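You operate a simulated robot arm through the tools that you are given. There is no shell and no other tool. Be economical: measure what you need, move in short steps, check, and stop when the job is done.

The job below is to be done with a simulated robot arm. You get a single attempt, and the scene is never put back.

JOB
Tighten the blue reel's hub, move the yellow peg to RUN, switch on, push PAY OUT twice, then switch off.
Fine: in that order. The other controls stay.

It is judged by the outcome, as a careful person would: the job done as asked, and still so three seconds after it is handed in. It fails if anything else is knocked over, pushed out of place, dropped, spilled or broken.

ROBOT AND FRAMES
A 6-joint arm with a two-finger parallel gripper on a trunk, on a base that drives. Base frame: it is fixed to the floor where the robot stands at the start and does not move with it; the origin is under the middle of the robot, x ahead of it, y to its left, z up. Lengths are in mm, angles in rad, forces in N, time in s.
Its first joint turns from -2.897 to 2.897 rad. Places, roughly: blue reel [1200, 0, 1400]; grey brake dial [900, 200, 1100]; hub knob of the blue reel [1100, 0, 1400]; orange roller lever [1000, -100, 1100]; pay-out button [900, 200, 1200]; reel switch [900, 200, 1300]; run socket [1000, -200, 1000]; trestle oil button [1200, -200, 1100]; yellow loop lever [1000, 300, 800]. Payload 3.91 kg.
Tool frame: the origin (TCP) lies between the finger pads and is the grasp point; the fingertips stand 30 mm ahead of it; z points along the fingers, y is the line along which they close. Largest opening 110 mm; finger width 20, thickness 10; the body of the gripper, 48 by 112 mm, starts 55 mm behind the TCP.
Orientation is that of the tool frame in the base frame, as a unit quaternion [x, y, z, w]. With the fingers straight down and closing along the base's y, the tool's x points along the base's -x, its y along +y and its z along -z.

CONTROLS
- The arm moves only by the tool move_arm. Its arguments are lists of equal length, an entry for each row: "travel": the shift along the tool's x, y, z in mm, a list of three; "rot": the turn, a rotation vector about the tool's x, y, z in rad, a list of three; "gripper": the gripper command, from -1 (shut) to 1 (fully open), values between in proportion. In form: {"travel": [[x, y, z], ...], "rot": [[wx, wy, wz], ...], "gripper": [gripper, ...]}. A call has 1 to 8 rows; each row shifts and turns the commanded pose from where the row before left it, along the tool's axes as they then stand. A row lasts 0.2 s, in which the tool goes at most 50 mm and 0.15 rad; a call with a longer step from one row to the next is refused whole, and so is a gripper value outside its range. A pose out of reach is approached as far as the arm can. The call stops where the force on the tool passes 50 N (or 10 N more than at its start, if that is more) or the arm is blocked; 0.2 s more then pass. Each finger travels about 108 mm/s and halts on what it meets, pressing with about 35 N; the grip force reading is that of the motor and also rises with nothing between the fingers. The clock runs only during rows and for 0.2 s after the last one: add rows that do not move to give the fingers time. It gives the time, the measured TCP pose, the force on the tool (base axes), the opening and the grip force at its end, in the units of the frame above (readings bear some noise), with the torque about the TCP (base axes, N m) and any sound that the robot's microphone picked up.
- Cameras (640 x 400 px; columns grow to the right, rows downward): "scene" is now at [717.8, 212, 1038.7]; the picture's right is [0.00, -1.00, 0.03], its down [-1.00, -0.00, -0.04] and it looks along [0.04, -0.03, -1.00] (base axes); focal length 214 px, centre (320, 200). "wrist" rides on the gripper at [72, 17, -103] in the tool frame; the picture's right is [-0.23, 0.97, 0.00], its down [-0.76, -0.18, -0.62] and it looks along [-0.61, -0.14, 0.78] (tool axes); focal length 222 px, centre (320, 200). There is no depth. A picture from a camera that has moved, and an enlarged one, comes with that camera's place and axes in the base frame and with its lens.
- capture(camera): a new picture of that camera. The clock stands still meanwhile.
- base_move(legs): drives the robot by 1 to 6 legs, each [ahead, left, turn to the left] in mm, mm and rad, along the robot's own axes; the way and the turn of a leg run together, so that a leg with both is an arc; at most 1500 mm and 3.142 rad a leg. The arm and the cameras ride along, it lands a little off, and it stops where it bumps. It gives what a move gives.
- aim_head(pan, tilt): turns the head with the scene camera to pan (to the left, within 1.396 rad either way) and tilt (down, from -0.506 to 1.204), counted from straight ahead of the robot. It gives what a move gives.
- zoom(camera, box): a new picture of the part [left, top, right, bottom] of that camera's present view, enlarged. The clock stands still meanwhile.
- finish_job(): hands the job in; it is judged then, once.

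Work in short steps. Places have to be worked out from the pictures, the camera data and where the tool is seen: move nearer, look again, correct. Check each grasp and each placing, and mend what went wrong. You have 120 turns and 98 pictures in all, those below and enlarged ones among them. Open the gripper and draw the arm clear of the work before you hand the job in, unless the task says otherwise; then end with one line.

The tools are called after "Call:" by a JSON object that holds its "name" and its "arguments". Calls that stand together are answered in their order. move_arm: Moves the arm, as the interface text tells. Its arguments: {"type":"object","properties":{"travel":{"type":"array"},"rot":{"type":"array"},"gripper":{"type":"array"}},"required":["travel","rot","gripper"]} The other tools are called the same way: base_move (legs) drives the base; aim_head (pan, tilt) turns the head that bears the scene camera; capture (camera) takes a picture; zoom (camera, box) takes an enlarged picture of a part of a camera's view; finish_job () hands the job in.

At the start:

```text
time: 0.0
tcp_pos: [602.1, 214.7, 998.4]
ee_rot: [0.0, 1.0, 0.0, 0.0]
ft_force: [-0.6, 0.4, -0.6]
wrist_torque: [-0.02, -0.02, -0.03]
width: 110.1
grip_force: 0.0
robot x, y, heading: [0.7, -0.5, 0.001]
head pan, tilt: [-0.031, -0.04]
```

scene: 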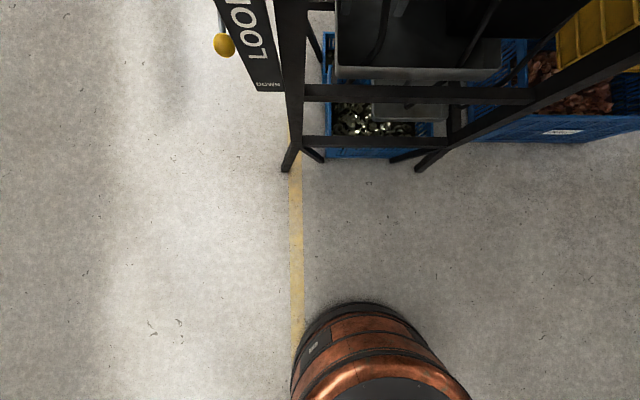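
wrist: 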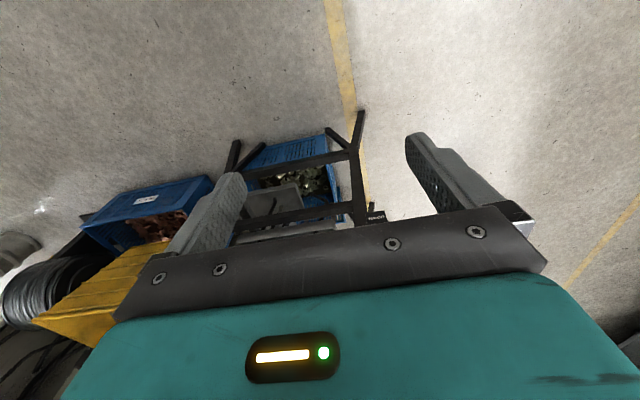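

The scene camera looks straight down at the moment, so I tilt the head up to see the work.

Call:
{"name": "aim_head", "arguments": {"pan": 0, "tilt": -0.5}}

Call:
{"name": "capture", "arguments": {"camera": "scene"}}

```text
time: 0.9
tcp_pos: [602.7, 213.9, 999.4]
ee_rot: [0.0, 1.0, 0.0, 0.001]
ft_force: [0.2, -0.5, -0.1]
wrist_torque: [-0.05, -0.02, -0.04]
width: 110.0
grip_force: 0.0
robot x, y, heading: [-1.6, 1.9, -0.002]
head pan, tilt: [0.0, -0.499]
```

```text
95 pictures are left
camera scene: at [754.2, 214.7, 1060.5], right [0.0, -1.0, 0.0], down [-0.88, 0.0, -0.48], along [0.48, 0.0, -0.88], focal length 214 px, centre (320, 200)
```

scene: 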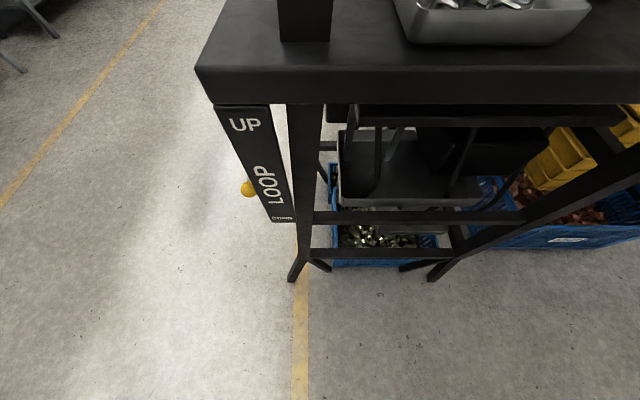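

The head camera only sees downwards, so the wrist camera must serve to look at the panel. I back off a little and begin rolling the tool by half a turn, so it can later be pitched forward with its camera on top.

Call:
{"name": "base_move", "arguments": {"legs": [[-300, 0, 0]]}}

Call:
{"name": "move_arm", "arguments": {"travel": [[0, 0, 0], [0, 0, 0], [0, 0, 0], [0, 0, 0], [0, 0, 0], [0, 0, 0], [0, 0, 0], [0, 0, 0]], "rot": [[0, 0, 0.15], [0, 0, 0.15], [0, 0, 0.15], [0, 0, 0.15], [0, 0, 0.15], [0, 0, 0.15], [0, 0, 0.15], [0, 0, 0.15]], "gripper": [1, 1, 1, 1, 1, 1, 1, 1]}}

Call:
{"name": "move_arm", "arguments": {"travel": [[0, 0, 0], [0, 0, 0], [0, 0, 0], [0, 0, 0], [0, 0, 0], [0, 0, 0], [0, 0, 0], [0, 0, 0]], "rot": [[0, 0, 0.15], [0, 0, 0.15], [0, 0, 0.15], [0, 0, 0.15], [0, 0, 0.15], [0, 0, 0.15], [0, 0, 0.15], [0, 0, 0.15]], "gripper": [1, 1, 1, 1, 1, 1, 1, 1]}}

Call:
{"name": "move_arm", "arguments": {"travel": [[0, 0, 0], [0, 0, 0], [0, 0, 0], [0, 0, 0], [0, 0, 0]], "rot": [[0, 0, 0.15], [0, 0, 0.15], [0, 0, 0.15], [0, 0, 0.15], [0, 0, 0.14159]], "gripper": [1, 1, 1, 1, 1]}}

```text
time: 3.0
tcp_pos: [303.9, 213.7, 1000.8]
ee_rot: [0.0, 1.0, 0.0, 0.0]
ft_force: [0.4, -0.4, -0.6]
wrist_torque: [0.03, -0.01, 0.0]
width: 109.8
grip_force: 0.0
robot x, y, heading: [-300.4, -0.4, -0.0]
head pan, tilt: [0.0, -0.499]
```

```text
time: 4.8
tcp_pos: [303.6, 214.8, 1000.4]
ee_rot: [0.566, 0.825, 0.0, 0.0]
ft_force: [-0.9, -0.1, 0.5]
wrist_torque: [0.0, 0.01, -0.03]
width: 109.8
grip_force: 0.0
robot x, y, heading: [-302.2, -1.2, 0.004]
head pan, tilt: [0.0, -0.499]
```

```text
time: 6.5
tcp_pos: [303.4, 213.8, 999.6]
ee_rot: [0.933, 0.361, 0.0, -0.001]
ft_force: [0.4, -0.2, -1.1]
wrist_torque: [0.02, 0.01, 0.01]
width: 109.9
grip_force: 0.1
robot x, y, heading: [-300.8, 0.3, 0.006]
head pan, tilt: [0.0, -0.499]
```

```text
time: 7.8
tcp_pos: [304.8, 212.8, 998.9]
ee_rot: [0.968, 0.25, -0.001, -0.003]
ft_force: [0.5, -0.4, -0.1]
wrist_torque: [0.0, 0.01, 0.02]
width: 109.9
grip_force: 0.1
out of reach, approached as far as the arm can: row 2, 3, 4, 5
robot x, y, heading: [-300.4, -3.3, -0.001]
head pan, tilt: [0.0, -0.499]
```

The roll hit a wrist limit some 0.5 rad short. I pitch the tool upward to face ahead now and see what orientation results.

Call:
{"name": "move_arm", "arguments": {"travel": [[0, 0, 0], [0, 0, 0], [0, 0, 0], [0, 0, 0], [0, 0, 0], [0, 0, 0], [0, 0, 0], [0, 0, 0]], "rot": [[0, 0.15, 0], [0, 0.15, 0], [0, 0.15, 0], [0, 0.15, 0], [0, 0.15, 0], [0, 0.15, 0], [0, 0.15, 0], [0, 0.15, 0]], "gripper": [1, 1, 1, 1, 1, 1, 1, 1]}}

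Call:
{"name": "capture", "arguments": {"camera": "wrist"}}

```text
time: 9.6
tcp_pos: [302.9, 213.1, 998.1]
ee_rot: [0.8, 0.212, 0.546, -0.134]
ft_force: [0.1, 0.8, 1.0]
wrist_torque: [0.07, 0.07, -0.13]
width: 110.0
grip_force: 0.1
robot x, y, heading: [-300.4, 2.7, -0.0]
head pan, tilt: [0.0, -0.499]
```

```text
94 pictures are left
camera wrist: at [250.2, 165.7, 1104.8], right [0.4, -0.89, -0.2], down [-0.83, -0.27, -0.48], along [0.38, 0.36, -0.85], focal length 222 px, centre (320, 200)
```

wrist: 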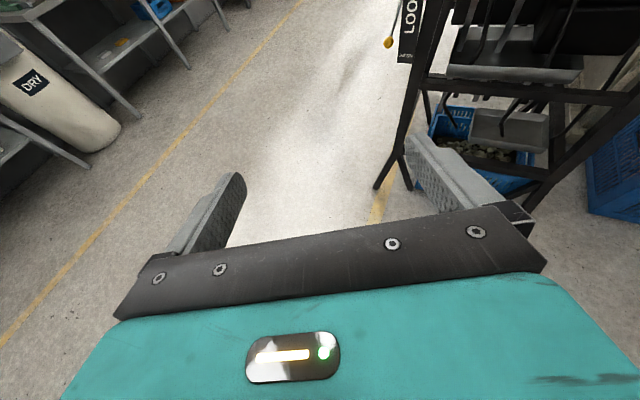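

Now I correct the orientation so the tool points ahead with its camera upright.

Call:
{"name": "move_arm", "arguments": {"travel": [[0, 0, 0], [0, 0, 0], [0, 0, 0], [0, 0, 0], [0, 0, 0]], "rot": [[-0.0986, 0.0724, 0.022], [-0.0986, 0.0724, 0.022], [-0.0986, 0.0724, 0.022], [-0.0986, 0.0724, 0.022], [-0.0986, 0.0724, 0.022]], "gripper": [1, 1, 1, 1, 1]}}

Call:
{"name": "capture", "arguments": {"camera": "wrist"}}

```text
time: 10.8
tcp_pos: [317.2, 160.4, 1015.7]
ee_rot: [0.765, 0.121, 0.624, -0.101]
ft_force: [0.1, 0.1, -0.2]
wrist_torque: [0.0, -0.01, 0.01]
width: 110.1
grip_force: 0.1
out of reach, approached as far as the arm can: row 2, 3, 4, 5
robot x, y, heading: [-302.5, 0.9, -0.0]
head pan, tilt: [0.0, -0.499]
```

```text
93 pictures are left
camera wrist: at [240.3, 117.1, 1106.5], right [0.26, -0.94, -0.23], down [-0.78, -0.07, -0.62], along [0.57, 0.34, -0.75], focal length 222 px, centre (320, 200)
```

wrist: 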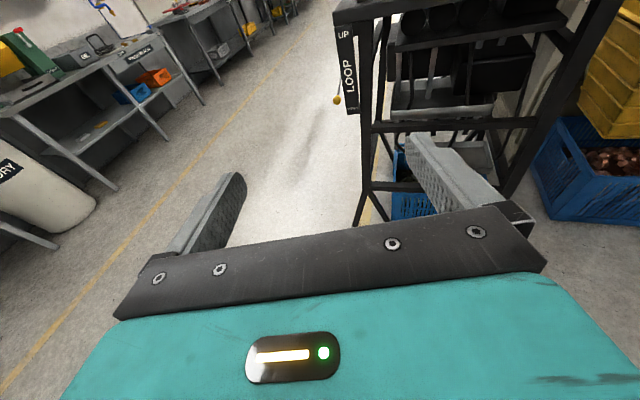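

Nearly there; I raise the tool and shift it toward the centre, where the orientation should be attainable.

Call:
{"name": "move_arm", "arguments": {"travel": [[40, 25, 0], [40, 25, 0], [40, 25, 0], [40, 25, 0], [40, 25, 0], [40, 25, 0]], "rot": [[0, 0, 0], [0, 0, 0], [0, 0, 0], [0, 0, 0], [0, 0, 0], [0, 0, 0]], "gripper": [1, 1, 1, 1, 1, 1]}}

Call:
{"name": "capture", "arguments": {"camera": "wrist"}}

```text
time: 12.2
tcp_pos: [409.9, 32.0, 1248.4]
ee_rot: [0.765, 0.12, 0.624, -0.1]
ft_force: [0.7, 0.0, 0.3]
wrist_torque: [-0.02, 0.05, 0.01]
width: 109.8
grip_force: 0.0
robot x, y, heading: [-301.6, 0.2, 0.001]
head pan, tilt: [0.0, -0.499]
```

```text
92 pictures are left
camera wrist: at [333.1, -12.3, 1340.9], right [0.26, -0.94, -0.23], down [-0.78, -0.07, -0.62], along [0.57, 0.34, -0.75], focal length 222 px, centre (320, 200)
```

wrist: 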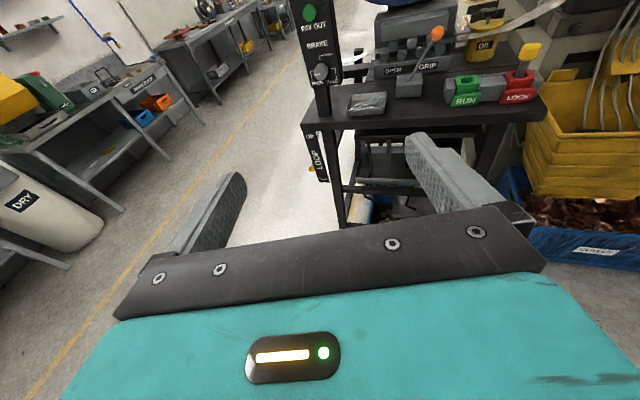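

I can see the RUN/LOCK sockets and the control post. I finish the orientation correction and rise 100 mm for a full view.

Call:
{"name": "move_arm", "arguments": {"travel": [[33, 0, 0], [33, 0, 0], [33, 0, 0]], "rot": [[-0.104, 0.067, 0.01], [-0.104, 0.067, 0.01], [-0.104, 0.067, 0.01]], "gripper": [1, 1, 1]}}

Call:
{"name": "capture", "arguments": {"camera": "wrist"}}

```text
time: 12.9
tcp_pos: [424.1, 10.2, 1342.3]
ee_rot: [0.706, 0.01, 0.708, -0.01]
ft_force: [-1.1, -0.1, -0.1]
wrist_torque: [0.01, -0.02, 0.0]
width: 110.2
grip_force: 0.1
out of reach, approached as far as the arm can: row 3
robot x, y, heading: [-301.2, -0.3, 0.002]
head pan, tilt: [0.0, -0.499]
```

```text
91 pictures are left
camera wrist: at [320.7, -9.2, 1416.1], right [0.03, -0.97, -0.23], down [-0.62, 0.16, -0.77], along [0.78, 0.16, -0.6], focal length 222 px, centre (320, 200)
```

wrist: 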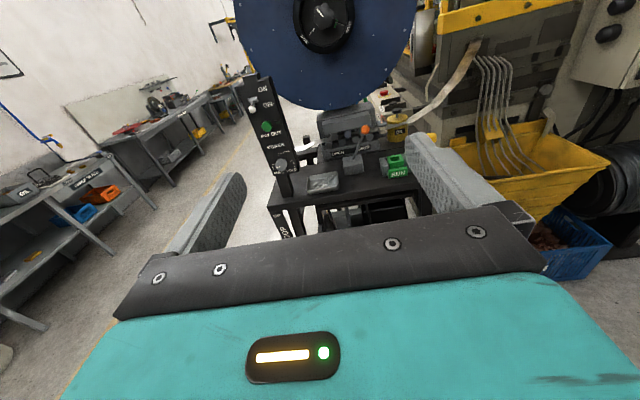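

The hub knob is on the blue reel at top; the post with switch and PAY OUT is at left. I zoom on these.

Call:
{"name": "zoom", "arguments": {"camera": "wrist", "box": [230, 0, 430, 125]}}

Call:
{"name": "zoom", "arguments": {"camera": "wrist", "box": [230, 70, 430, 195]}}

```text
3.20 times, centred on (330, 62) of wrist
camera zoom: at [320.7, -9.2, 1416.1], right [0.03, -0.97, -0.23], down [-0.62, 0.16, -0.77], along [0.78, 0.16, -0.6], focal length 711 px, centre (288, 640)
```

zoom: 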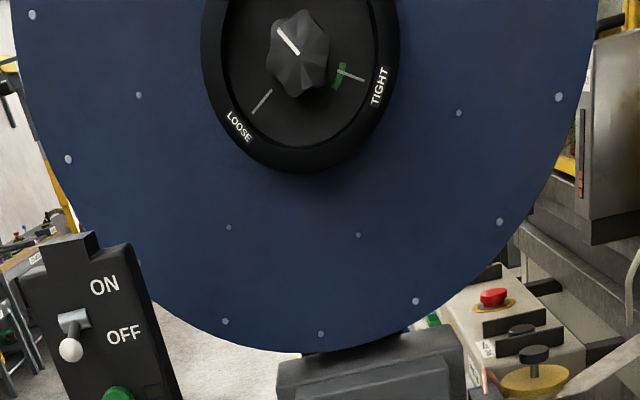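

```text
3.20 times, centred on (330, 132) of wrist
camera zoom: at [320.7, -9.2, 1416.1], right [0.03, -0.97, -0.23], down [-0.62, 0.16, -0.77], along [0.78, 0.16, -0.6], focal length 711 px, centre (288, 416)
```

zoom: 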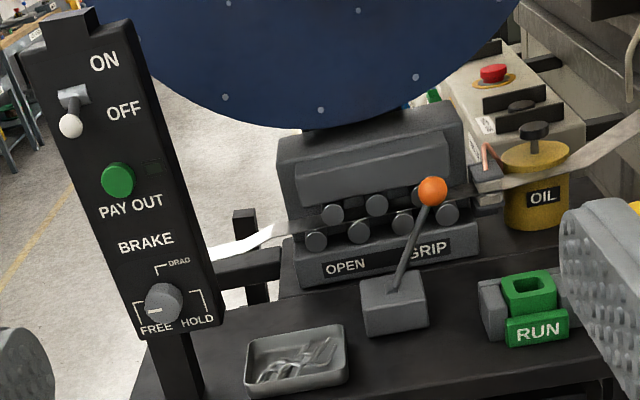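

The hub knob is at about [1100, 0, 1434] with its pointer at upper-left, TIGHT at lower right, so it turns clockwise. I drive 400 mm ahead, then raise the tool to the knob's height.

Call:
{"name": "base_move", "arguments": {"legs": [[400, 0, 0]]}}

Call:
{"name": "move_arm", "arguments": {"travel": [[30, 0, 0], [30, 0, 0], [30, 0, 0]], "rot": [[0, 0, 0], [0, 0, 0], [0, 0, 0]], "gripper": [1, 1, 1]}}

Call:
{"name": "capture", "arguments": {"camera": "wrist"}}

```text
time: 15.4
tcp_pos: [824.1, 13.2, 1342.8]
ee_rot: [0.706, 0.01, 0.708, -0.01]
ft_force: [-0.7, 0.3, 0.1]
wrist_torque: [-0.01, -0.04, -0.02]
width: 110.0
grip_force: 0.2
robot x, y, heading: [101.5, -2.4, -0.0]
head pan, tilt: [0.0, -0.499]
```

```text
time: 16.2
tcp_pos: [825.2, 9.1, 1432.6]
ee_rot: [0.705, 0.015, 0.708, -0.013]
ft_force: [0.7, 0.5, -0.6]
wrist_torque: [0.01, 0.0, 0.01]
width: 110.2
grip_force: 0.0
out of reach, approached as far as the arm can: row 3
robot x, y, heading: [99.5, -1.4, 0.006]
head pan, tilt: [0.0, -0.499]
```

```text
88 pictures are left
camera wrist: at [721.8, -11.9, 1505.6], right [0.04, -0.97, -0.23], down [-0.63, 0.15, -0.77], along [0.78, 0.17, -0.6], focal length 222 px, centre (320, 200)
```

wrist: 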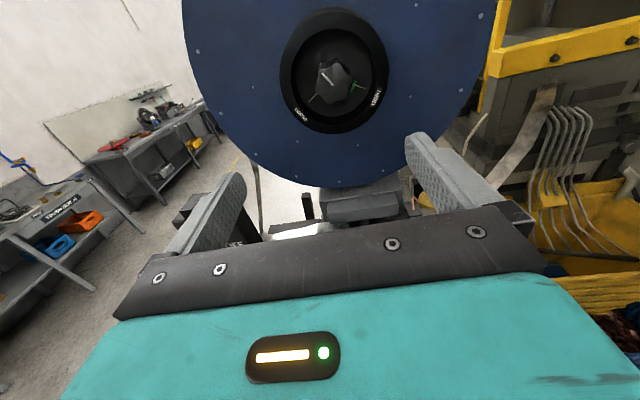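

I zoom on the knob for its position and pointer angle.

Call:
{"name": "zoom", "arguments": {"camera": "wrist", "box": [270, 0, 398, 80]}}

Call:
{"name": "zoom", "arguments": {"camera": "wrist", "box": [270, 50, 398, 130]}}

```text
5.00 times, centred on (334, 40) of wrist
camera zoom: at [721.8, -11.9, 1505.6], right [0.04, -0.97, -0.23], down [-0.63, 0.15, -0.77], along [0.78, 0.17, -0.6], focal length 1111 px, centre (250, 1000)
```

zoom: 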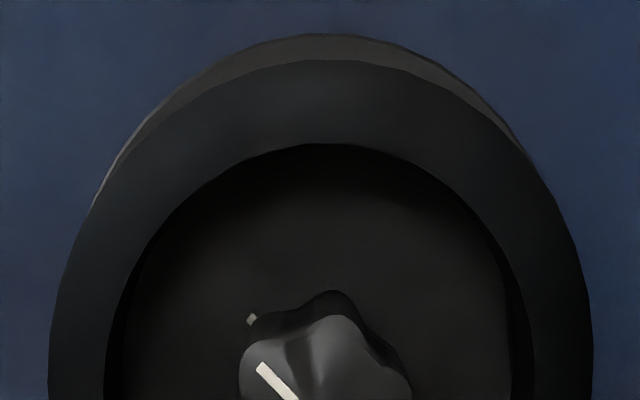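

```text
5.00 times, centred on (334, 90) of wrist
camera zoom: at [721.8, -11.9, 1505.6], right [0.04, -0.97, -0.23], down [-0.63, 0.15, -0.77], along [0.78, 0.17, -0.6], focal length 1111 px, centre (250, 750)
```

zoom: 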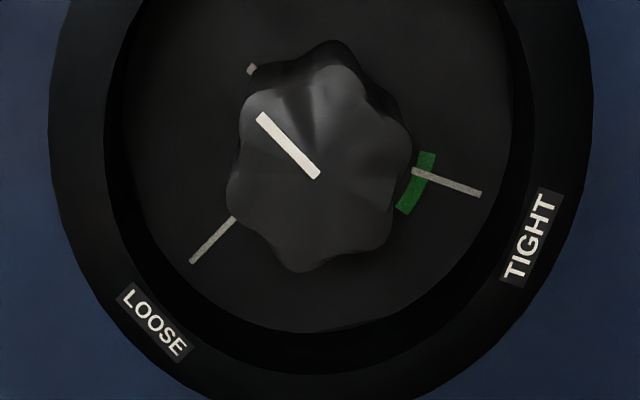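

The knob's face is at about [1097, −1, 1434], Ø≈56, in a cup about 120 wide. Pointer is about 38° left of top and TIGHT about 120° right, so ≈2.75 rad clockwise is needed. I unroll the tool first to make room for that turn.

Call:
{"name": "move_arm", "arguments": {"travel": [[0, 0, 0], [0, 0, 0], [0, 0, 0], [0, 0, 0], [0, 0, 0], [0, 0, 0], [0, 0, 0], [0, 0, 0]], "rot": [[0, 0, -0.15], [0, 0, -0.15], [0, 0, -0.15], [0, 0, -0.15], [0, 0, -0.15], [0, 0, -0.15], [0, 0, -0.15], [0, 0, -0.15]], "gripper": [0.5, 0.5, 0.5, 0.5, 0.5, 0.5, 0.5, 0.5]}}

Call:
{"name": "move_arm", "arguments": {"travel": [[0, 0, 0], [0, 0, 0], [0, 0, 0], [0, 0, 0], [0, 0, 0], [0, 0, 0], [0, 0, 0], [0, 0, 0]], "rot": [[0, 0, -0.15], [0, 0, -0.15], [0, 0, -0.15], [0, 0, -0.15], [0, 0, -0.15], [0, 0, -0.15], [0, 0, -0.15], [0, 0, -0.15]], "gripper": [0.5, 0.5, 0.5, 0.5, 0.5, 0.5, 0.5, 0.5]}}

Call:
{"name": "move_arm", "arguments": {"travel": [[0, 0, 0], [0, 0, 0], [0, 0, 0], [0, 0, 0]], "rot": [[0, 0, -0.15], [0, 0, -0.15], [0, 0, -0.15], [0, 0, -0.15]], "gripper": [0.5, 0.5, 0.5, 0.5]}}

Call:
{"name": "capture", "arguments": {"camera": "wrist"}}

```text
time: 18.0
tcp_pos: [824.1, 9.3, 1432.0]
ee_rot: [0.576, 0.407, 0.59, 0.392]
ft_force: [0.5, 0.0, -0.8]
wrist_torque: [0.0, -0.01, 0.03]
width: 82.7
grip_force: 0.1
robot x, y, heading: [100.0, -1.6, -0.005]
head pan, tilt: [0.0, -0.499]
```

```text
time: 19.8
tcp_pos: [824.3, 9.7, 1433.5]
ee_rot: [0.245, 0.662, 0.266, 0.657]
ft_force: [0.4, 0.8, 0.5]
wrist_torque: [0.0, -0.01, 0.0]
width: 82.3
grip_force: 0.1
robot x, y, heading: [101.5, 2.9, 0.008]
head pan, tilt: [0.0, -0.499]
```

```text
time: 20.8
tcp_pos: [825.1, 8.9, 1432.8]
ee_rot: [0.04, 0.704, 0.06, 0.706]
ft_force: [-0.3, -0.4, 0.6]
wrist_torque: [0.01, -0.01, 0.02]
width: 82.6
grip_force: 0.1
robot x, y, heading: [100.4, -1.3, 0.004]
head pan, tilt: [0.0, -0.499]
```

```text
85 pictures are left
camera wrist: at [720.2, 32.7, 1363.5], right [-0.03, 0.93, 0.36], down [-0.62, -0.3, 0.73], along [0.79, -0.2, 0.58], focal length 222 px, centre (320, 200)
```

wrist: 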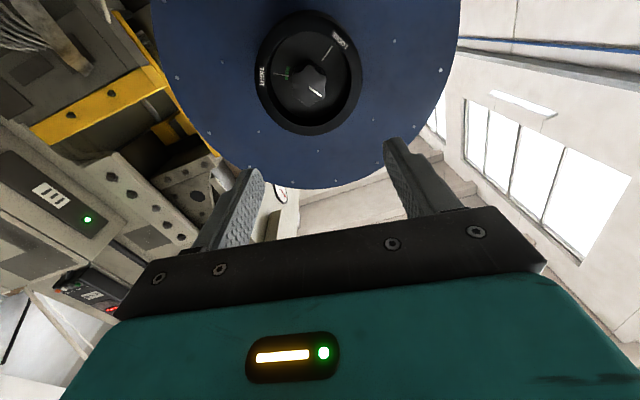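

The full 3 rad of roll is available. I drive 180 mm nearer and look at the knob again.

Call:
{"name": "base_move", "arguments": {"legs": [[180, 0, 0]]}}

Call:
{"name": "capture", "arguments": {"camera": "wrist"}}

```text
time: 22.4
tcp_pos: [1006.1, 8.6, 1431.7]
ee_rot: [0.041, 0.705, 0.06, 0.706]
ft_force: [-0.3, 0.0, 1.2]
wrist_torque: [0.01, 0.0, -0.05]
width: 82.5
grip_force: 0.0
robot x, y, heading: [280.8, -0.7, 0.001]
head pan, tilt: [0.0, -0.499]
```

```text
84 pictures are left
camera wrist: at [901.2, 32.4, 1363.6], right [-0.03, 0.93, 0.36], down [-0.62, -0.3, 0.73], along [0.79, -0.2, 0.58], focal length 222 px, centre (320, 200)
```

wrist: 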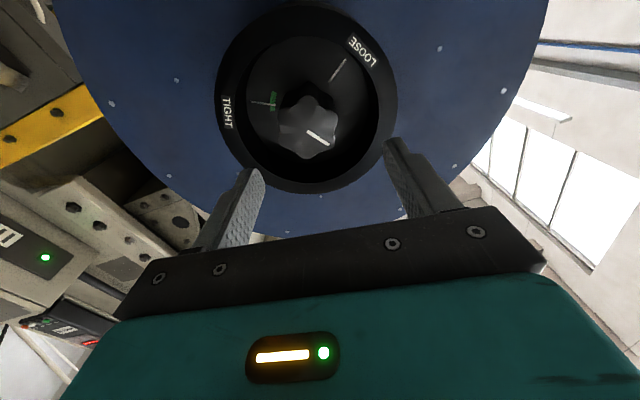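

I zoom once for a better fix of the knob's centre and the depth of the cup.

Call:
{"name": "zoom", "arguments": {"camera": "wrist", "box": [208, 60, 400, 180]}}

```text
3.33 times, centred on (304, 120) of wrist
camera zoom: at [901.2, 32.4, 1363.6], right [-0.03, 0.93, 0.36], down [-0.62, -0.3, 0.73], along [0.79, -0.2, 0.58], focal length 740 px, centre (373, 467)
```

zoom: 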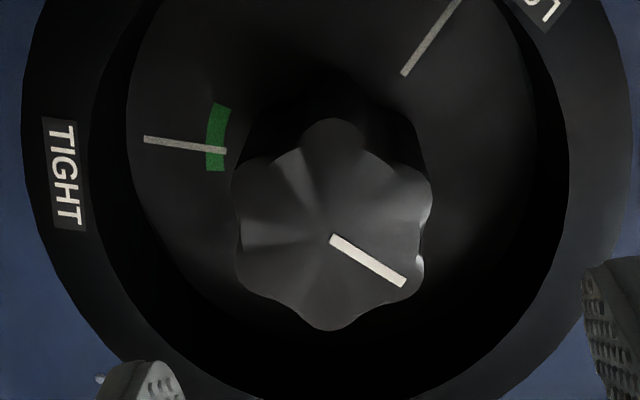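

Face centre ≈ [1106, 0, 1432], knob about 40 deep. I narrow the opening to 72, centre up, and advance so the pads straddle the knob.

Call:
{"name": "move_arm", "arguments": {"travel": [[-1.8, -11.3, 0], [0, 0, 30], [0, 0, 30], [0, 0, 20]], "rot": [[0, 0, 0], [0, 0, 0], [0, 0, 0], [0, 0, 0]], "gripper": [0.31, 0.31, 0.31, 0.31]}}

Call:
{"name": "capture", "arguments": {"camera": "wrist"}}

```text
time: 23.4
tcp_pos: [1086.6, -0.7, 1434.6]
ee_rot: [0.041, 0.704, 0.06, 0.706]
ft_force: [-0.2, -1.2, 1.2]
wrist_torque: [0.01, 0.02, -0.01]
width: 72.0
grip_force: 0.0
robot x, y, heading: [282.6, 2.7, -0.005]
head pan, tilt: [0.0, -0.499]
```

```text
82 pictures are left
camera wrist: at [981.3, 23.2, 1364.9], right [-0.03, 0.93, 0.36], down [-0.62, -0.3, 0.73], along [0.79, -0.21, 0.58], focal length 222 px, centre (320, 200)
```

wrist: 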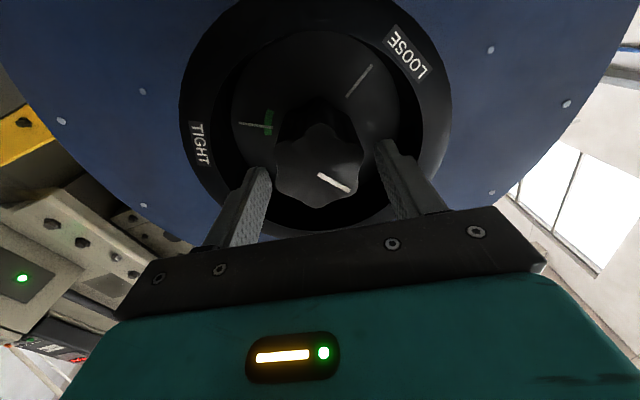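

Well centred. I advance 20 mm more and close on the knob.

Call:
{"name": "move_arm", "arguments": {"travel": [[2, 0, 10], [0, 0, 10], [0, 0, 0], [0, 0, 0], [0, 0, 0]], "rot": [[0, 0, 0], [0, 0, 0], [0, 0, 0], [0, 0, 0], [0, 0, 0]], "gripper": [0.31, 0.31, -0.5, -1, -1]}}

Call:
{"name": "capture", "arguments": {"camera": "wrist"}}

```text
time: 24.6
tcp_pos: [1107.1, -1.1, 1429.5]
ee_rot: [0.04, 0.705, 0.06, 0.705]
ft_force: [4.2, -6.2, -8.1]
wrist_torque: [0.02, 0.74, -2.08]
width: 53.8
grip_force: 45.0
robot x, y, heading: [281.0, -1.7, 0.003]
head pan, tilt: [0.0, -0.499]
```

```text
81 pictures are left
camera wrist: at [1002.6, 23.6, 1361.3], right [-0.03, 0.93, 0.36], down [-0.62, -0.3, 0.73], along [0.79, -0.21, 0.58], focal length 222 px, centre (320, 200)
```

wrist: 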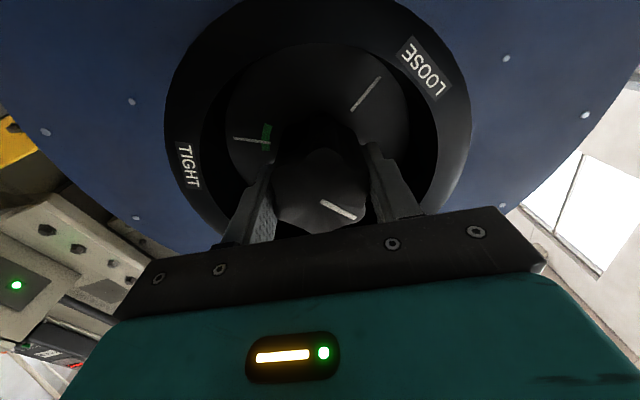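

Gripped at 54 mm. I turn clockwise 1.2 rad and check.

Call:
{"name": "move_arm", "arguments": {"travel": [[0, 0, 0], [0, 0, 0], [0, 0, 0], [0, 0, 0], [0, 0, 0], [0, 0, 0], [0, 0, 0], [0, 0, 0]], "rot": [[0, 0, 0.15], [0, 0, 0.15], [0, 0, 0.15], [0, 0, 0.15], [0, 0, 0.15], [0, 0, 0.15], [0, 0, 0.15], [0, 0, 0.15]], "gripper": [-1, -1, -1, -1, -1, -1, -1, -1]}}

Call:
{"name": "capture", "arguments": {"camera": "wrist"}}

```text
time: 26.4
tcp_pos: [1106.4, -0.8, 1430.4]
ee_rot: [0.432, 0.559, 0.449, 0.547]
ft_force: [-0.8, -8.7, -20.1]
wrist_torque: [0.01, 1.31, -0.81]
width: 53.0
grip_force: 44.6
robot x, y, heading: [278.8, 3.3, -0.003]
head pan, tilt: [0.0, -0.499]
```

```text
80 pictures are left
camera wrist: at [1001.2, 70.6, 1430.9], right [0.0, 0.0, 1.0], down [-0.6, -0.8, 0.0], along [0.8, -0.6, 0.0], focal length 222 px, centre (320, 200)
```

wrist: 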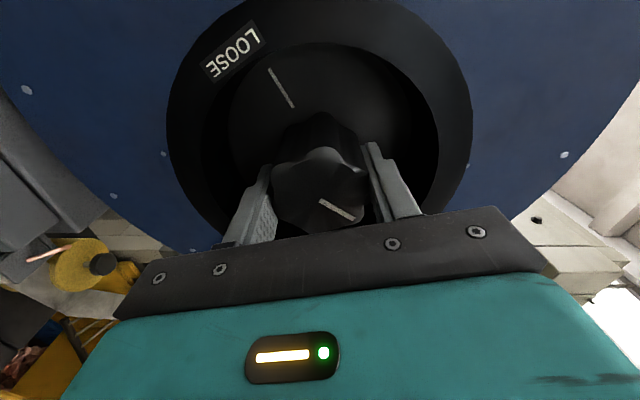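

The knob follows the tool. I ease a little side force and turn another 1.2 rad.

Call:
{"name": "move_arm", "arguments": {"travel": [[-1, -2, 0], [0, 0, 0], [0, 0, 0], [0, 0, 0], [0, 0, 0], [0, 0, 0], [0, 0, 0], [0, 0, 0]], "rot": [[0, 0, 0.15], [0, 0, 0.15], [0, 0, 0.15], [0, 0, 0.15], [0, 0, 0.15], [0, 0, 0.15], [0, 0, 0.15], [0, 0, 0.15]], "gripper": [-1, -1, -1, -1, -1, -1, -1, -1]}}

Call:
{"name": "zoom", "arguments": {"camera": "wrist", "box": [160, 20, 480, 220]}}

```text
time: 28.1
tcp_pos: [1105.8, -1.5, 1429.6]
ee_rot: [0.671, 0.217, 0.68, 0.198]
ft_force: [19.0, 7.1, 13.5]
wrist_torque: [0.01, -1.84, -1.12]
width: 53.7
grip_force: 45.3
robot x, y, heading: [286.0, -1.3, 0.005]
head pan, tilt: [0.0, -0.499]
```

```text
2.00 times, centred on (320, 120) of wrist
camera zoom: at [1001.4, 23.0, 1499.4], right [0.02, -0.93, 0.36], down [-0.61, -0.3, -0.73], along [0.79, -0.2, -0.58], focal length 444 px, centre (320, 360)
```

zoom: 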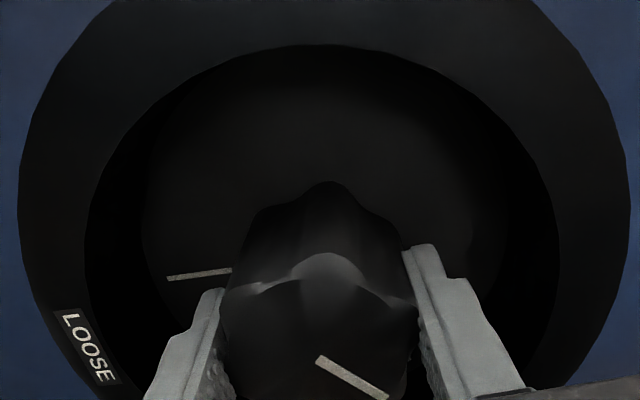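

2.4 rad done; I add 0.36 rad and inspect the pointer against TIGHT.

Call:
{"name": "move_arm", "arguments": {"travel": [[0, 0, 0], [0, 0, 0], [0, 0, 0]], "rot": [[0, 0, 0.13], [0, 0, 0.12], [0, 0, 0.11]], "gripper": [-1, -1, -1]}}

Call:
{"name": "move_arm", "arguments": {"travel": [[0, 0, 0], [0, 0, 0], [0, 0, -30], [0, 0, -30], [0, 0, -30], [0, 0, -30]], "rot": [[0, 0, 0], [0, 0, 0], [0, 0, 0], [0, 0, 0], [0, 0, 0], [0, 0, 0]], "gripper": [0.31, 0.31, 0.31, 0.31, 0.31, 0.31]}}

Call:
{"name": "capture", "arguments": {"camera": "wrist"}}

```text
time: 28.9
tcp_pos: [1105.0, -0.4, 1429.9]
ee_rot: [0.699, 0.093, 0.705, 0.075]
ft_force: [16.4, 10.3, 15.3]
wrist_torque: [0.0, -1.32, -1.6]
width: 53.9
grip_force: 44.6
robot x, y, heading: [281.3, 2.2, 0.001]
head pan, tilt: [0.0, -0.499]
```

```text
time: 30.4
tcp_pos: [985.6, -5.8, 1427.4]
ee_rot: [0.7, 0.094, 0.704, 0.076]
ft_force: [1.0, 0.1, -0.4]
wrist_torque: [-0.03, -0.05, 0.0]
width: 72.1
grip_force: 0.0
robot x, y, heading: [282.4, -0.6, 0.003]
head pan, tilt: [0.0, -0.499]
```

```text
78 pictures are left
camera wrist: at [881.9, -7.1, 1503.4], right [0.03, -1.0, 0.01], down [-0.62, -0.03, -0.78], along [0.78, 0.01, -0.62], focal length 222 px, centre (320, 200)
```

wrist: 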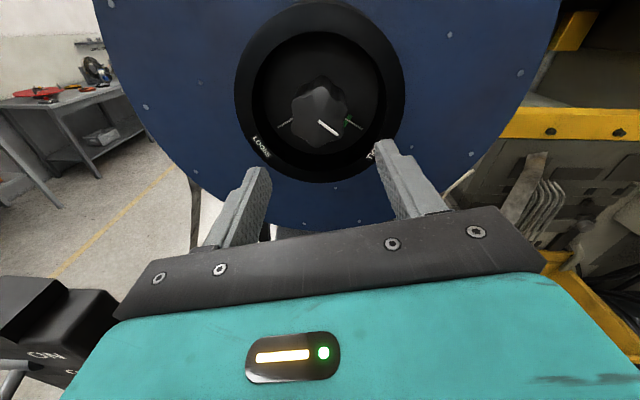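

Call:
{"name": "zoom", "arguments": {"camera": "wrist", "box": [248, 70, 408, 170]}}

```text
4.00 times, centred on (328, 120) of wrist
camera zoom: at [881.9, -7.1, 1503.4], right [0.03, -1.0, 0.01], down [-0.62, -0.03, -0.78], along [0.78, 0.01, -0.62], focal length 888 px, centre (288, 520)
```

zoom: 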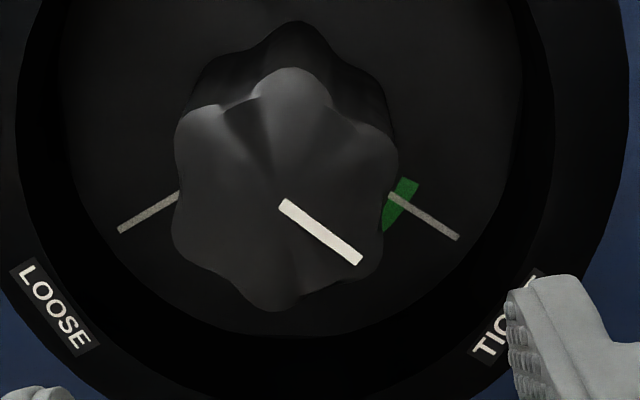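

Pointer is inside the green TIGHT band, hub done. Next the peg: I back off 250 mm and lower the tool to look at the sockets.

Call:
{"name": "base_move", "arguments": {"legs": [[-250, 0, 0]]}}

Call:
{"name": "move_arm", "arguments": {"travel": [[-25, 30, 0], [-25, 30, 0], [-25, 30, 0], [-25, 30, 0], [-25, 30, 0], [-25, 30, 0]], "rot": [[0, 0, 0.03], [0, 0, 0.03], [0, 0, 0.03], [0, 0, 0.03], [0, 0, 0.03], [0, 0, 0.03]], "gripper": [0.31, 0.31, 0.31, 0.31, 0.31, 0.31]}}

Call:
{"name": "capture", "arguments": {"camera": "wrist"}}

```text
time: 32.2
tcp_pos: [734.2, -4.7, 1429.6]
ee_rot: [0.699, 0.094, 0.705, 0.074]
ft_force: [-0.7, 0.3, -0.1]
wrist_torque: [0.01, -0.01, 0.01]
width: 72.2
grip_force: 0.1
robot x, y, heading: [30.3, 4.1, 0.0]
head pan, tilt: [0.0, -0.499]
```

```text
time: 33.6
tcp_pos: [739.9, -207.4, 1311.2]
ee_rot: [0.705, 0.031, 0.709, 0.012]
ft_force: [-0.2, -0.1, 0.4]
wrist_torque: [-0.01, 0.04, -0.01]
width: 72.1
grip_force: 0.1
robot x, y, heading: [29.8, -3.1, -0.003]
head pan, tilt: [0.0, -0.499]
```

```text
76 pictures are left
camera wrist: at [636.8, -223.1, 1384.2], right [0.03, -0.99, -0.17], down [-0.62, 0.11, -0.77], along [0.78, 0.13, -0.61], focal length 222 px, centre (320, 200)
```

wrist: 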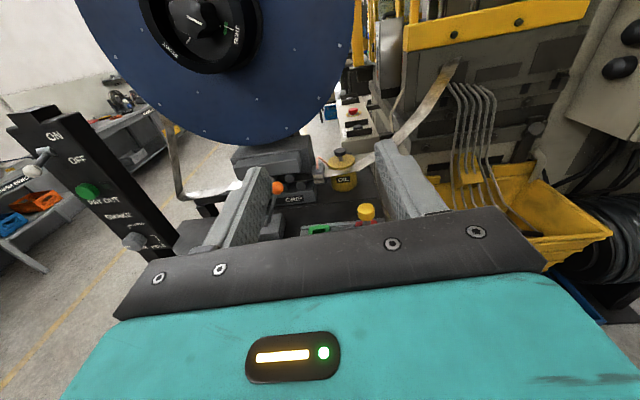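

The pointer on the hub looks odd from here; I zoom to check it hasn't moved.

Call:
{"name": "zoom", "arguments": {"camera": "wrist", "box": [140, 0, 268, 80]}}

Call:
{"name": "zoom", "arguments": {"camera": "wrist", "box": [230, 130, 422, 250]}}

```text
5.00 times, centred on (204, 40) of wrist
camera zoom: at [636.8, -223.1, 1384.2], right [0.03, -0.99, -0.17], down [-0.62, 0.11, -0.77], along [0.78, 0.13, -0.61], focal length 1111 px, centre (900, 1000)
```

zoom: 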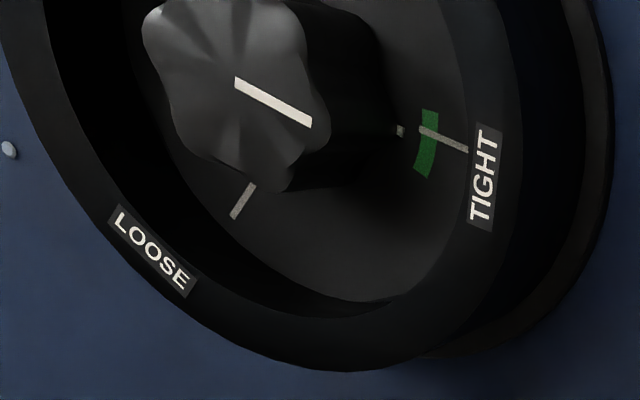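

```text
3.33 times, centred on (326, 190) of wrist
camera zoom: at [636.8, -223.1, 1384.2], right [0.03, -0.99, -0.17], down [-0.62, 0.11, -0.77], along [0.78, 0.13, -0.61], focal length 740 px, centre (300, 233)
```

zoom: 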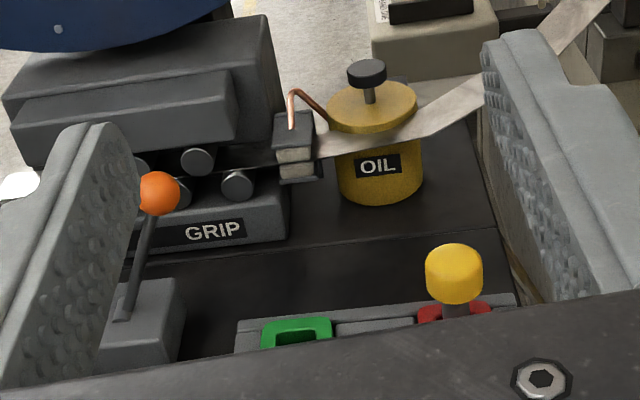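

Hub indicator sits in the green band. The peg head is at about [982, −256, 1071], RUN socket at about [995, −145, 1010]. I lower to the peg head's height, straighten the tool, and advance partway.

Call:
{"name": "move_arm", "arguments": {"travel": [[-40, 8, 0], [-40, 8, 0], [-40, 8, 0], [-40, 8, 0], [-40, 8, 0], [-30, 9, 0]], "rot": [[-0.005, 0, 0.01], [-0.005, 0, 0.01], [-0.005, 0, 0.01], [-0.005, 0, 0.01], [-0.005, 0, 0.01], [-0.002, 0, 0.01]], "gripper": [0.31, 0.31, 0.31, 0.31, 0.31, 0.31]}}

Call:
{"name": "move_arm", "arguments": {"travel": [[0, 0, 30], [0, 0, 30], [0, 0, 30], [0, 0, 30]], "rot": [[0, 0, 0], [0, 0, 0], [0, 0, 0], [0, 0, 0]], "gripper": [0.31, 0.31, 0.31, 0.31]}}

Call:
{"name": "capture", "arguments": {"camera": "wrist"}}

```text
time: 35.0
tcp_pos: [742.4, -263.4, 1082.7]
ee_rot: [0.705, 0.0, 0.709, 0.0]
ft_force: [-0.1, 0.0, 0.4]
wrist_torque: [0.0, 0.02, -0.02]
width: 72.3
grip_force: 0.2
robot x, y, heading: [30.4, -0.1, 0.002]
head pan, tilt: [0.0, -0.499]
```

```text
time: 36.0
tcp_pos: [863.6, -265.5, 1083.9]
ee_rot: [0.705, 0.0, 0.709, 0.0]
ft_force: [-0.2, 0.4, 0.2]
wrist_torque: [0.02, 0.0, -0.02]
width: 72.0
grip_force: 0.0
robot x, y, heading: [32.2, 2.9, -0.004]
head pan, tilt: [0.0, -0.499]
```

```text
73 pictures are left
camera wrist: at [759.1, -281.8, 1157.1], right [0.0, -0.97, -0.23], down [-0.62, 0.18, -0.77], along [0.79, 0.14, -0.6], focal length 222 px, centre (320, 200)
```

wrist: 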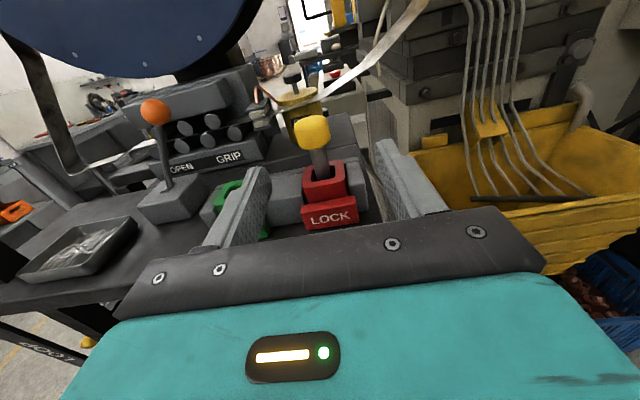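

The peg is clear: head ≈ [972, −256, 1080]. I align and advance so the pads straddle it, then close.

Call:
{"name": "move_arm", "arguments": {"travel": [[-3, -9.5, 0], [0, 0, 40], [0, 0, 40], [0, 0, 27], [0, 0, 0]], "rot": [[0, 0, 0], [0, 0, 0], [0, 0, 0], [0, 0, 0], [0, 0, 0]], "gripper": [0.31, 0.31, 0.31, 0.31, 0.31]}}

Call:
{"name": "capture", "arguments": {"camera": "wrist"}}

```text
time: 36.9
tcp_pos: [953.5, -254.9, 1080.6]
ee_rot: [0.705, -0.002, 0.709, 0.001]
ft_force: [-30.1, 7.5, 6.2]
wrist_torque: [0.87, 4.19, -0.69]
width: 71.8
grip_force: 0.1
robot x, y, heading: [28.4, -5.0, 0.0]
head pan, tilt: [0.0, -0.499]
stopped in row 4: the force on the tool passed its limit at 121 N (the readings are from after the stop); the commanded pose is now the measured one
```

```text
72 pictures are left
camera wrist: at [850.0, -272.3, 1154.4], right [0.0, -0.97, -0.23], down [-0.62, 0.18, -0.76], along [0.78, 0.14, -0.6], focal length 222 px, centre (320, 200)
```

wrist: 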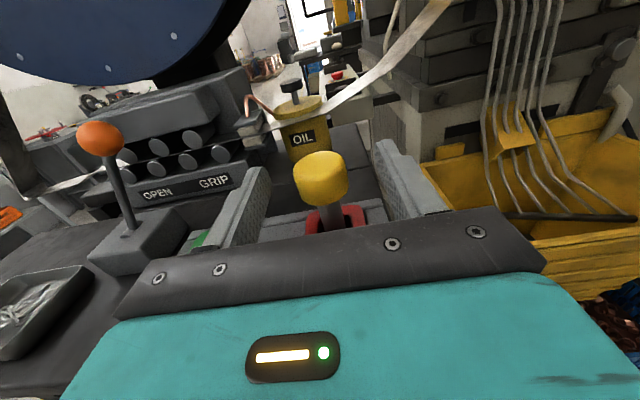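

Something blocked at 121 N, and the torque puts the contact about 120–140 mm below the tool, likely the arm's wrist meeting the table edge. I back off 30 mm and look with the head camera.

Call:
{"name": "move_arm", "arguments": {"travel": [[0, 0, -15], [0, 0, -15]], "rot": [[0, 0, 0], [0, 0, 0]], "gripper": [0.31, 0.31]}}

Call:
{"name": "aim_head", "arguments": {"pan": -0.6, "tilt": -0.5}}

Call:
{"name": "capture", "arguments": {"camera": "scene"}}

```text
time: 37.5
tcp_pos: [926.1, -256.5, 1080.1]
ee_rot: [0.706, -0.002, 0.708, 0.001]
ft_force: [0.2, -0.7, -0.4]
wrist_torque: [-0.01, -0.05, 0.02]
width: 72.2
grip_force: 0.0
robot x, y, heading: [33.0, -2.0, 0.004]
head pan, tilt: [0.0, -0.499]
```

```text
time: 38.5
tcp_pos: [926.8, -256.7, 1078.6]
ee_rot: [0.707, -0.002, 0.707, 0.001]
ft_force: [0.5, 0.1, 0.7]
wrist_torque: [-0.01, -0.01, 0.0]
width: 72.0
grip_force: 0.1
robot x, y, heading: [31.7, -1.6, -0.001]
head pan, tilt: [-0.6, -0.499]
```

```text
71 pictures are left
camera scene: at [852.3, -217.0, 927.6], right [-0.56, 0.83, 0.0], down [0.39, 0.27, 0.88], along [0.73, 0.49, -0.48], focal length 214 px, centre (320, 200)
```

scene: 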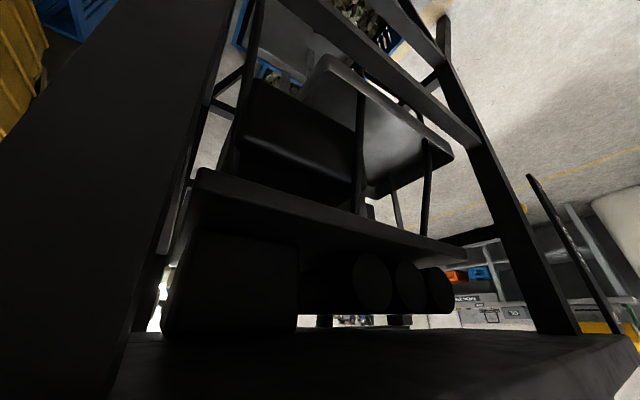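

The scene camera's head actually rides on the gripper, about 150 mm to its −x side, and it hung down against the table edge. So I'll take the peg with the tool pointing down and the head toward the robot: raise 130 mm, centre the head, then pitch down.

Call:
{"name": "aim_head", "arguments": {"pan": 0, "tilt": 0.3}}

Call:
{"name": "move_arm", "arguments": {"travel": [[40, 0, -10], [40, 0, -10], [40, 0, -10], [20, 0, -10]], "rot": [[0, 0, 0], [0, 0, 0], [0, 0, 0], [0, 0, 0]], "gripper": [0.31, 0.31, 0.31, 0.31]}}

Call:
{"name": "base_move", "arguments": {"legs": [[100, 0, 0]]}}

Call:
{"name": "move_arm", "arguments": {"travel": [[0, 0, 0], [0, 0, 0], [0, 0, 0], [0, 0, 0], [0, 0, 0], [0, 0, 0]], "rot": [[0, -0.15, 0], [0, -0.15, 0], [0, -0.15, 0], [0, -0.15, 0], [0, -0.15, 0], [0, -0.15, 0]], "gripper": [0.31, 0.31, 0.31, 0.31, 0.31, 0.31]}}

```text
time: 39.6
tcp_pos: [925.8, -255.5, 1080.1]
ee_rot: [0.707, -0.001, 0.707, 0.001]
ft_force: [0.2, -0.1, 0.4]
wrist_torque: [0.02, -0.02, -0.01]
width: 72.1
grip_force: 0.0
robot x, y, heading: [32.7, 0.9, 0.007]
head pan, tilt: [0.0, 0.3]
```

```text
time: 40.6
tcp_pos: [884.8, -256.7, 1218.7]
ee_rot: [0.707, -0.002, 0.707, 0.001]
ft_force: [0.1, 0.6, 0.2]
wrist_torque: [0.03, -0.04, 0.0]
width: 72.1
grip_force: 0.0
robot x, y, heading: [33.5, 2.1, -0.0]
head pan, tilt: [0.0, 0.3]
```

```text
time: 41.8
tcp_pos: [984.3, -255.2, 1218.6]
ee_rot: [0.707, -0.001, 0.708, 0.0]
ft_force: [-0.7, 0.2, 0.1]
wrist_torque: [-0.01, 0.02, 0.02]
width: 72.0
grip_force: 0.1
robot x, y, heading: [133.5, 0.2, 0.002]
head pan, tilt: [0.0, 0.3]
```

```text
time: 43.2
tcp_pos: [983.6, -254.1, 1219.1]
ee_rot: [0.944, -0.001, 0.33, 0.001]
ft_force: [-0.2, 0.0, -0.2]
wrist_torque: [-0.01, 0.05, 0.02]
width: 72.1
grip_force: 0.1
robot x, y, heading: [130.9, -0.6, -0.001]
head pan, tilt: [0.0, 0.3]
```

I finish the pitch to straight down above the peg.

Call:
{"name": "move_arm", "arguments": {"travel": [[0, 0, 0], [0, 0, 0], [0, 0, 0], [0, 0, 0], [0, 0, 0]], "rot": [[0, -0.1346, 0], [0, -0.1346, 0], [0, -0.1346, 0], [0, -0.1346, 0], [0, -0.1346, 0]], "gripper": [0.31, 0.31, 0.31, 0.31, 0.31]}}

Call:
{"name": "capture", "arguments": {"camera": "wrist"}}

Call:
{"name": "capture", "arguments": {"camera": "scene"}}

```text
time: 44.2
tcp_pos: [988.3, -257.0, 1223.4]
ee_rot: [0.995, 0.001, 0.1, 0.005]
ft_force: [81.5, -87.7, -157.2]
wrist_torque: [9.99, -5.06, 8.03]
width: 72.0
grip_force: 0.2
robot x, y, heading: [130.8, 3.7, 0.004]
head pan, tilt: [0.0, 0.3]
stopped in row 4: the force on the tool passed its limit at 635 N (the readings are from after the stop); the commanded pose is now the measured one
```

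```text
70 pictures are left
camera wrist: at [1039.6, -272.9, 1339.3], right [-0.22, -0.97, -0.03], down [-0.87, 0.18, 0.46], along [-0.44, 0.13, -0.89], focal length 222 px, centre (320, 200)
```

wrist: 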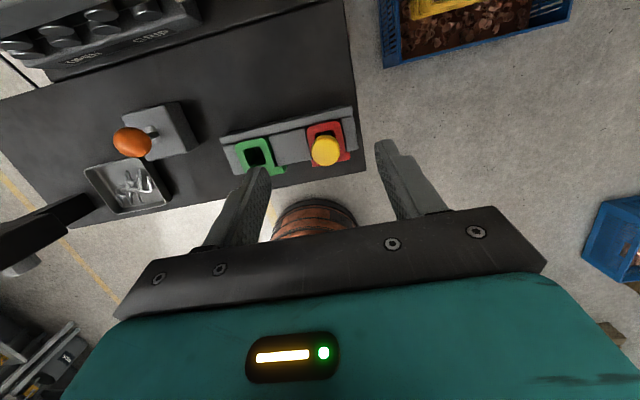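

```text
69 pictures are left
camera scene: at [901.9, -256.5, 1240.3], right [0.0, 1.0, -0.01], down [0.88, 0.01, 0.48], along [0.48, -0.01, -0.88], focal length 214 px, centre (320, 200)
```

scene: 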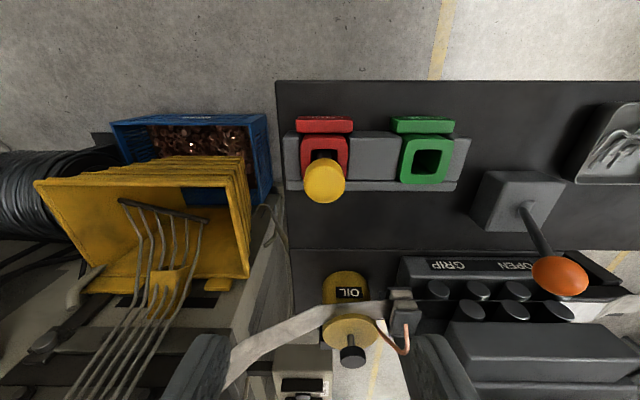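

The gripper-mounted head met the arm's own forearm as it folded straight down; the surroundings look untouched. I undo 0.28 rad, leaving a tilt of ~0.48 rad, which is fine as the pads still lie parallel to the peg.

Call:
{"name": "move_arm", "arguments": {"travel": [[0, 0, 0], [0, 0, 0], [0, 0, 0]], "rot": [[0, 0.1, 0], [0, 0.1, 0], [0, 0.08, 0]], "gripper": [0.31, 0.31, 0.31]}}

Call:
{"name": "capture", "arguments": {"camera": "scene"}}

```text
time: 45.0
tcp_pos: [989.6, -257.1, 1220.0]
ee_rot: [0.972, 0.001, 0.233, 0.004]
ft_force: [1.5, 0.1, -0.6]
wrist_torque: [0.03, 0.01, 0.01]
width: 72.0
grip_force: 0.0
robot x, y, heading: [131.2, 1.9, -0.001]
head pan, tilt: [0.0, 0.3]
```

```text
68 pictures are left
camera scene: at [900.5, -256.9, 1212.8], right [0.0, 1.0, -0.01], down [0.72, 0.0, 0.7], along [0.7, -0.01, -0.72], focal length 214 px, centre (320, 200)
```

scene: 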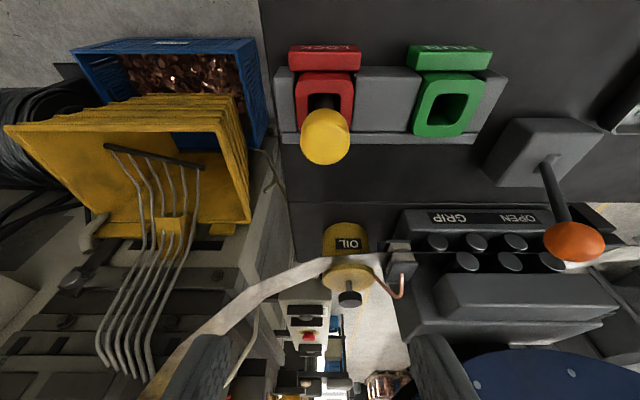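

Now I descend along a straight line to straddle the peg head at [972, −255, 1082].

Call:
{"name": "move_arm", "arguments": {"travel": [[-19.5, -0.5, 28.75], [-19.5, -0.5, 28.75], [-19.5, -0.5, 28.75], [-19.5, -0.5, 28.75]], "rot": [[0, 0, 0], [0, 0, 0], [0, 0, 0], [0, 0, 0]], "gripper": [0.31, 0.31, 0.31, 0.31]}}

Call:
{"name": "capture", "arguments": {"camera": "scene"}}

Call:
{"name": "capture", "arguments": {"camera": "wrist"}}

```text
time: 46.0
tcp_pos: [971.5, -257.3, 1080.8]
ee_rot: [0.972, 0.001, 0.233, 0.004]
ft_force: [-0.5, -0.2, 0.4]
wrist_torque: [0.0, 0.01, 0.01]
width: 72.2
grip_force: 0.0
robot x, y, heading: [131.7, 0.7, -0.002]
head pan, tilt: [0.0, 0.3]
```

```text
67 pictures are left
camera scene: at [883.3, -255.8, 1075.0], right [0.0, 1.0, -0.01], down [0.72, 0.01, 0.7], along [0.7, -0.01, -0.72], focal length 214 px, centre (320, 200)
```

scene: 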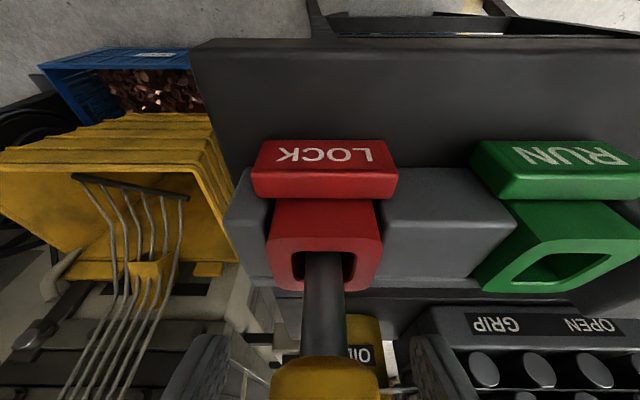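

```text
66 pictures are left
camera wrist: at [990.1, -272.6, 1207.7], right [-0.2, -0.97, -0.1], down [-0.96, 0.18, 0.21], along [-0.19, 0.13, -0.97], focal length 222 px, centre (320, 200)
```

wrist: 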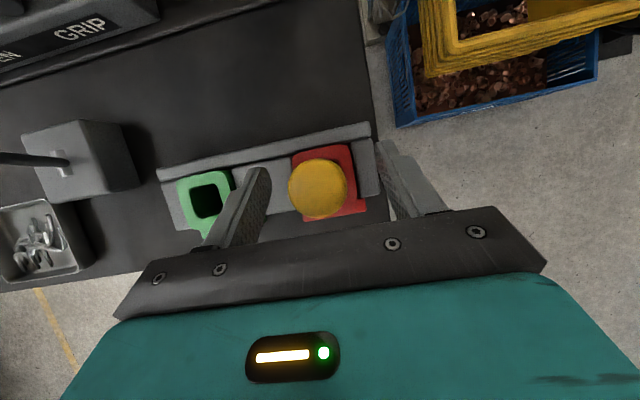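

The head is centred between the pads. I close on it.

Call:
{"name": "move_arm", "arguments": {"travel": [[0, 0, 0], [0, 0, 0], [0, 0, 0]], "rot": [[0, 0, 0], [0, 0, 0], [0, 0, 0]], "gripper": [-0.5, -1, -1]}}

Call:
{"name": "move_arm", "arguments": {"travel": [[9.06, 0, -17.82], [9.06, 0, -17.82]], "rot": [[0, 0, 0], [0, 0, 0]], "gripper": [-1, -1]}}

Call:
{"name": "capture", "arguments": {"camera": "scene"}}

```text
time: 46.8
tcp_pos: [972.1, -256.3, 1081.5]
ee_rot: [0.973, 0.001, 0.232, 0.004]
ft_force: [0.6, 0.2, 0.9]
wrist_torque: [0.02, 0.01, 0.02]
width: 32.8
grip_force: 35.0
robot x, y, heading: [130.7, 1.3, 0.003]
head pan, tilt: [0.0, 0.3]
```

```text
time: 47.4
tcp_pos: [972.0, -255.9, 1122.1]
ee_rot: [0.972, 0.001, 0.233, 0.004]
ft_force: [0.0, -0.2, -1.4]
wrist_torque: [-0.01, -0.01, 0.02]
width: 32.5
grip_force: 34.8
robot x, y, heading: [127.5, 2.8, -0.0]
head pan, tilt: [0.0, 0.3]
```

```text
65 pictures are left
camera scene: at [883.3, -255.0, 1115.5], right [0.0, 1.0, -0.01], down [0.72, 0.0, 0.7], along [0.7, -0.01, -0.72], focal length 214 px, centre (320, 200)
```

scene: 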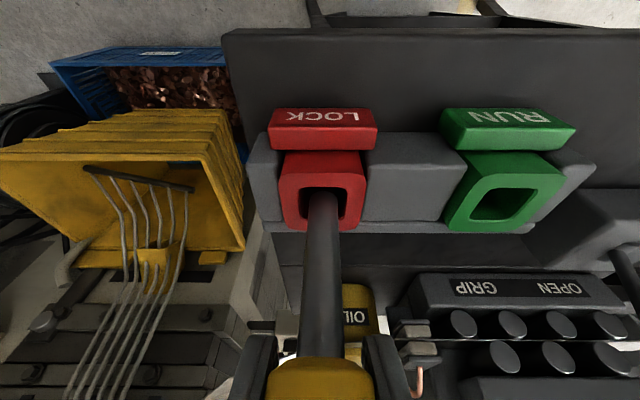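

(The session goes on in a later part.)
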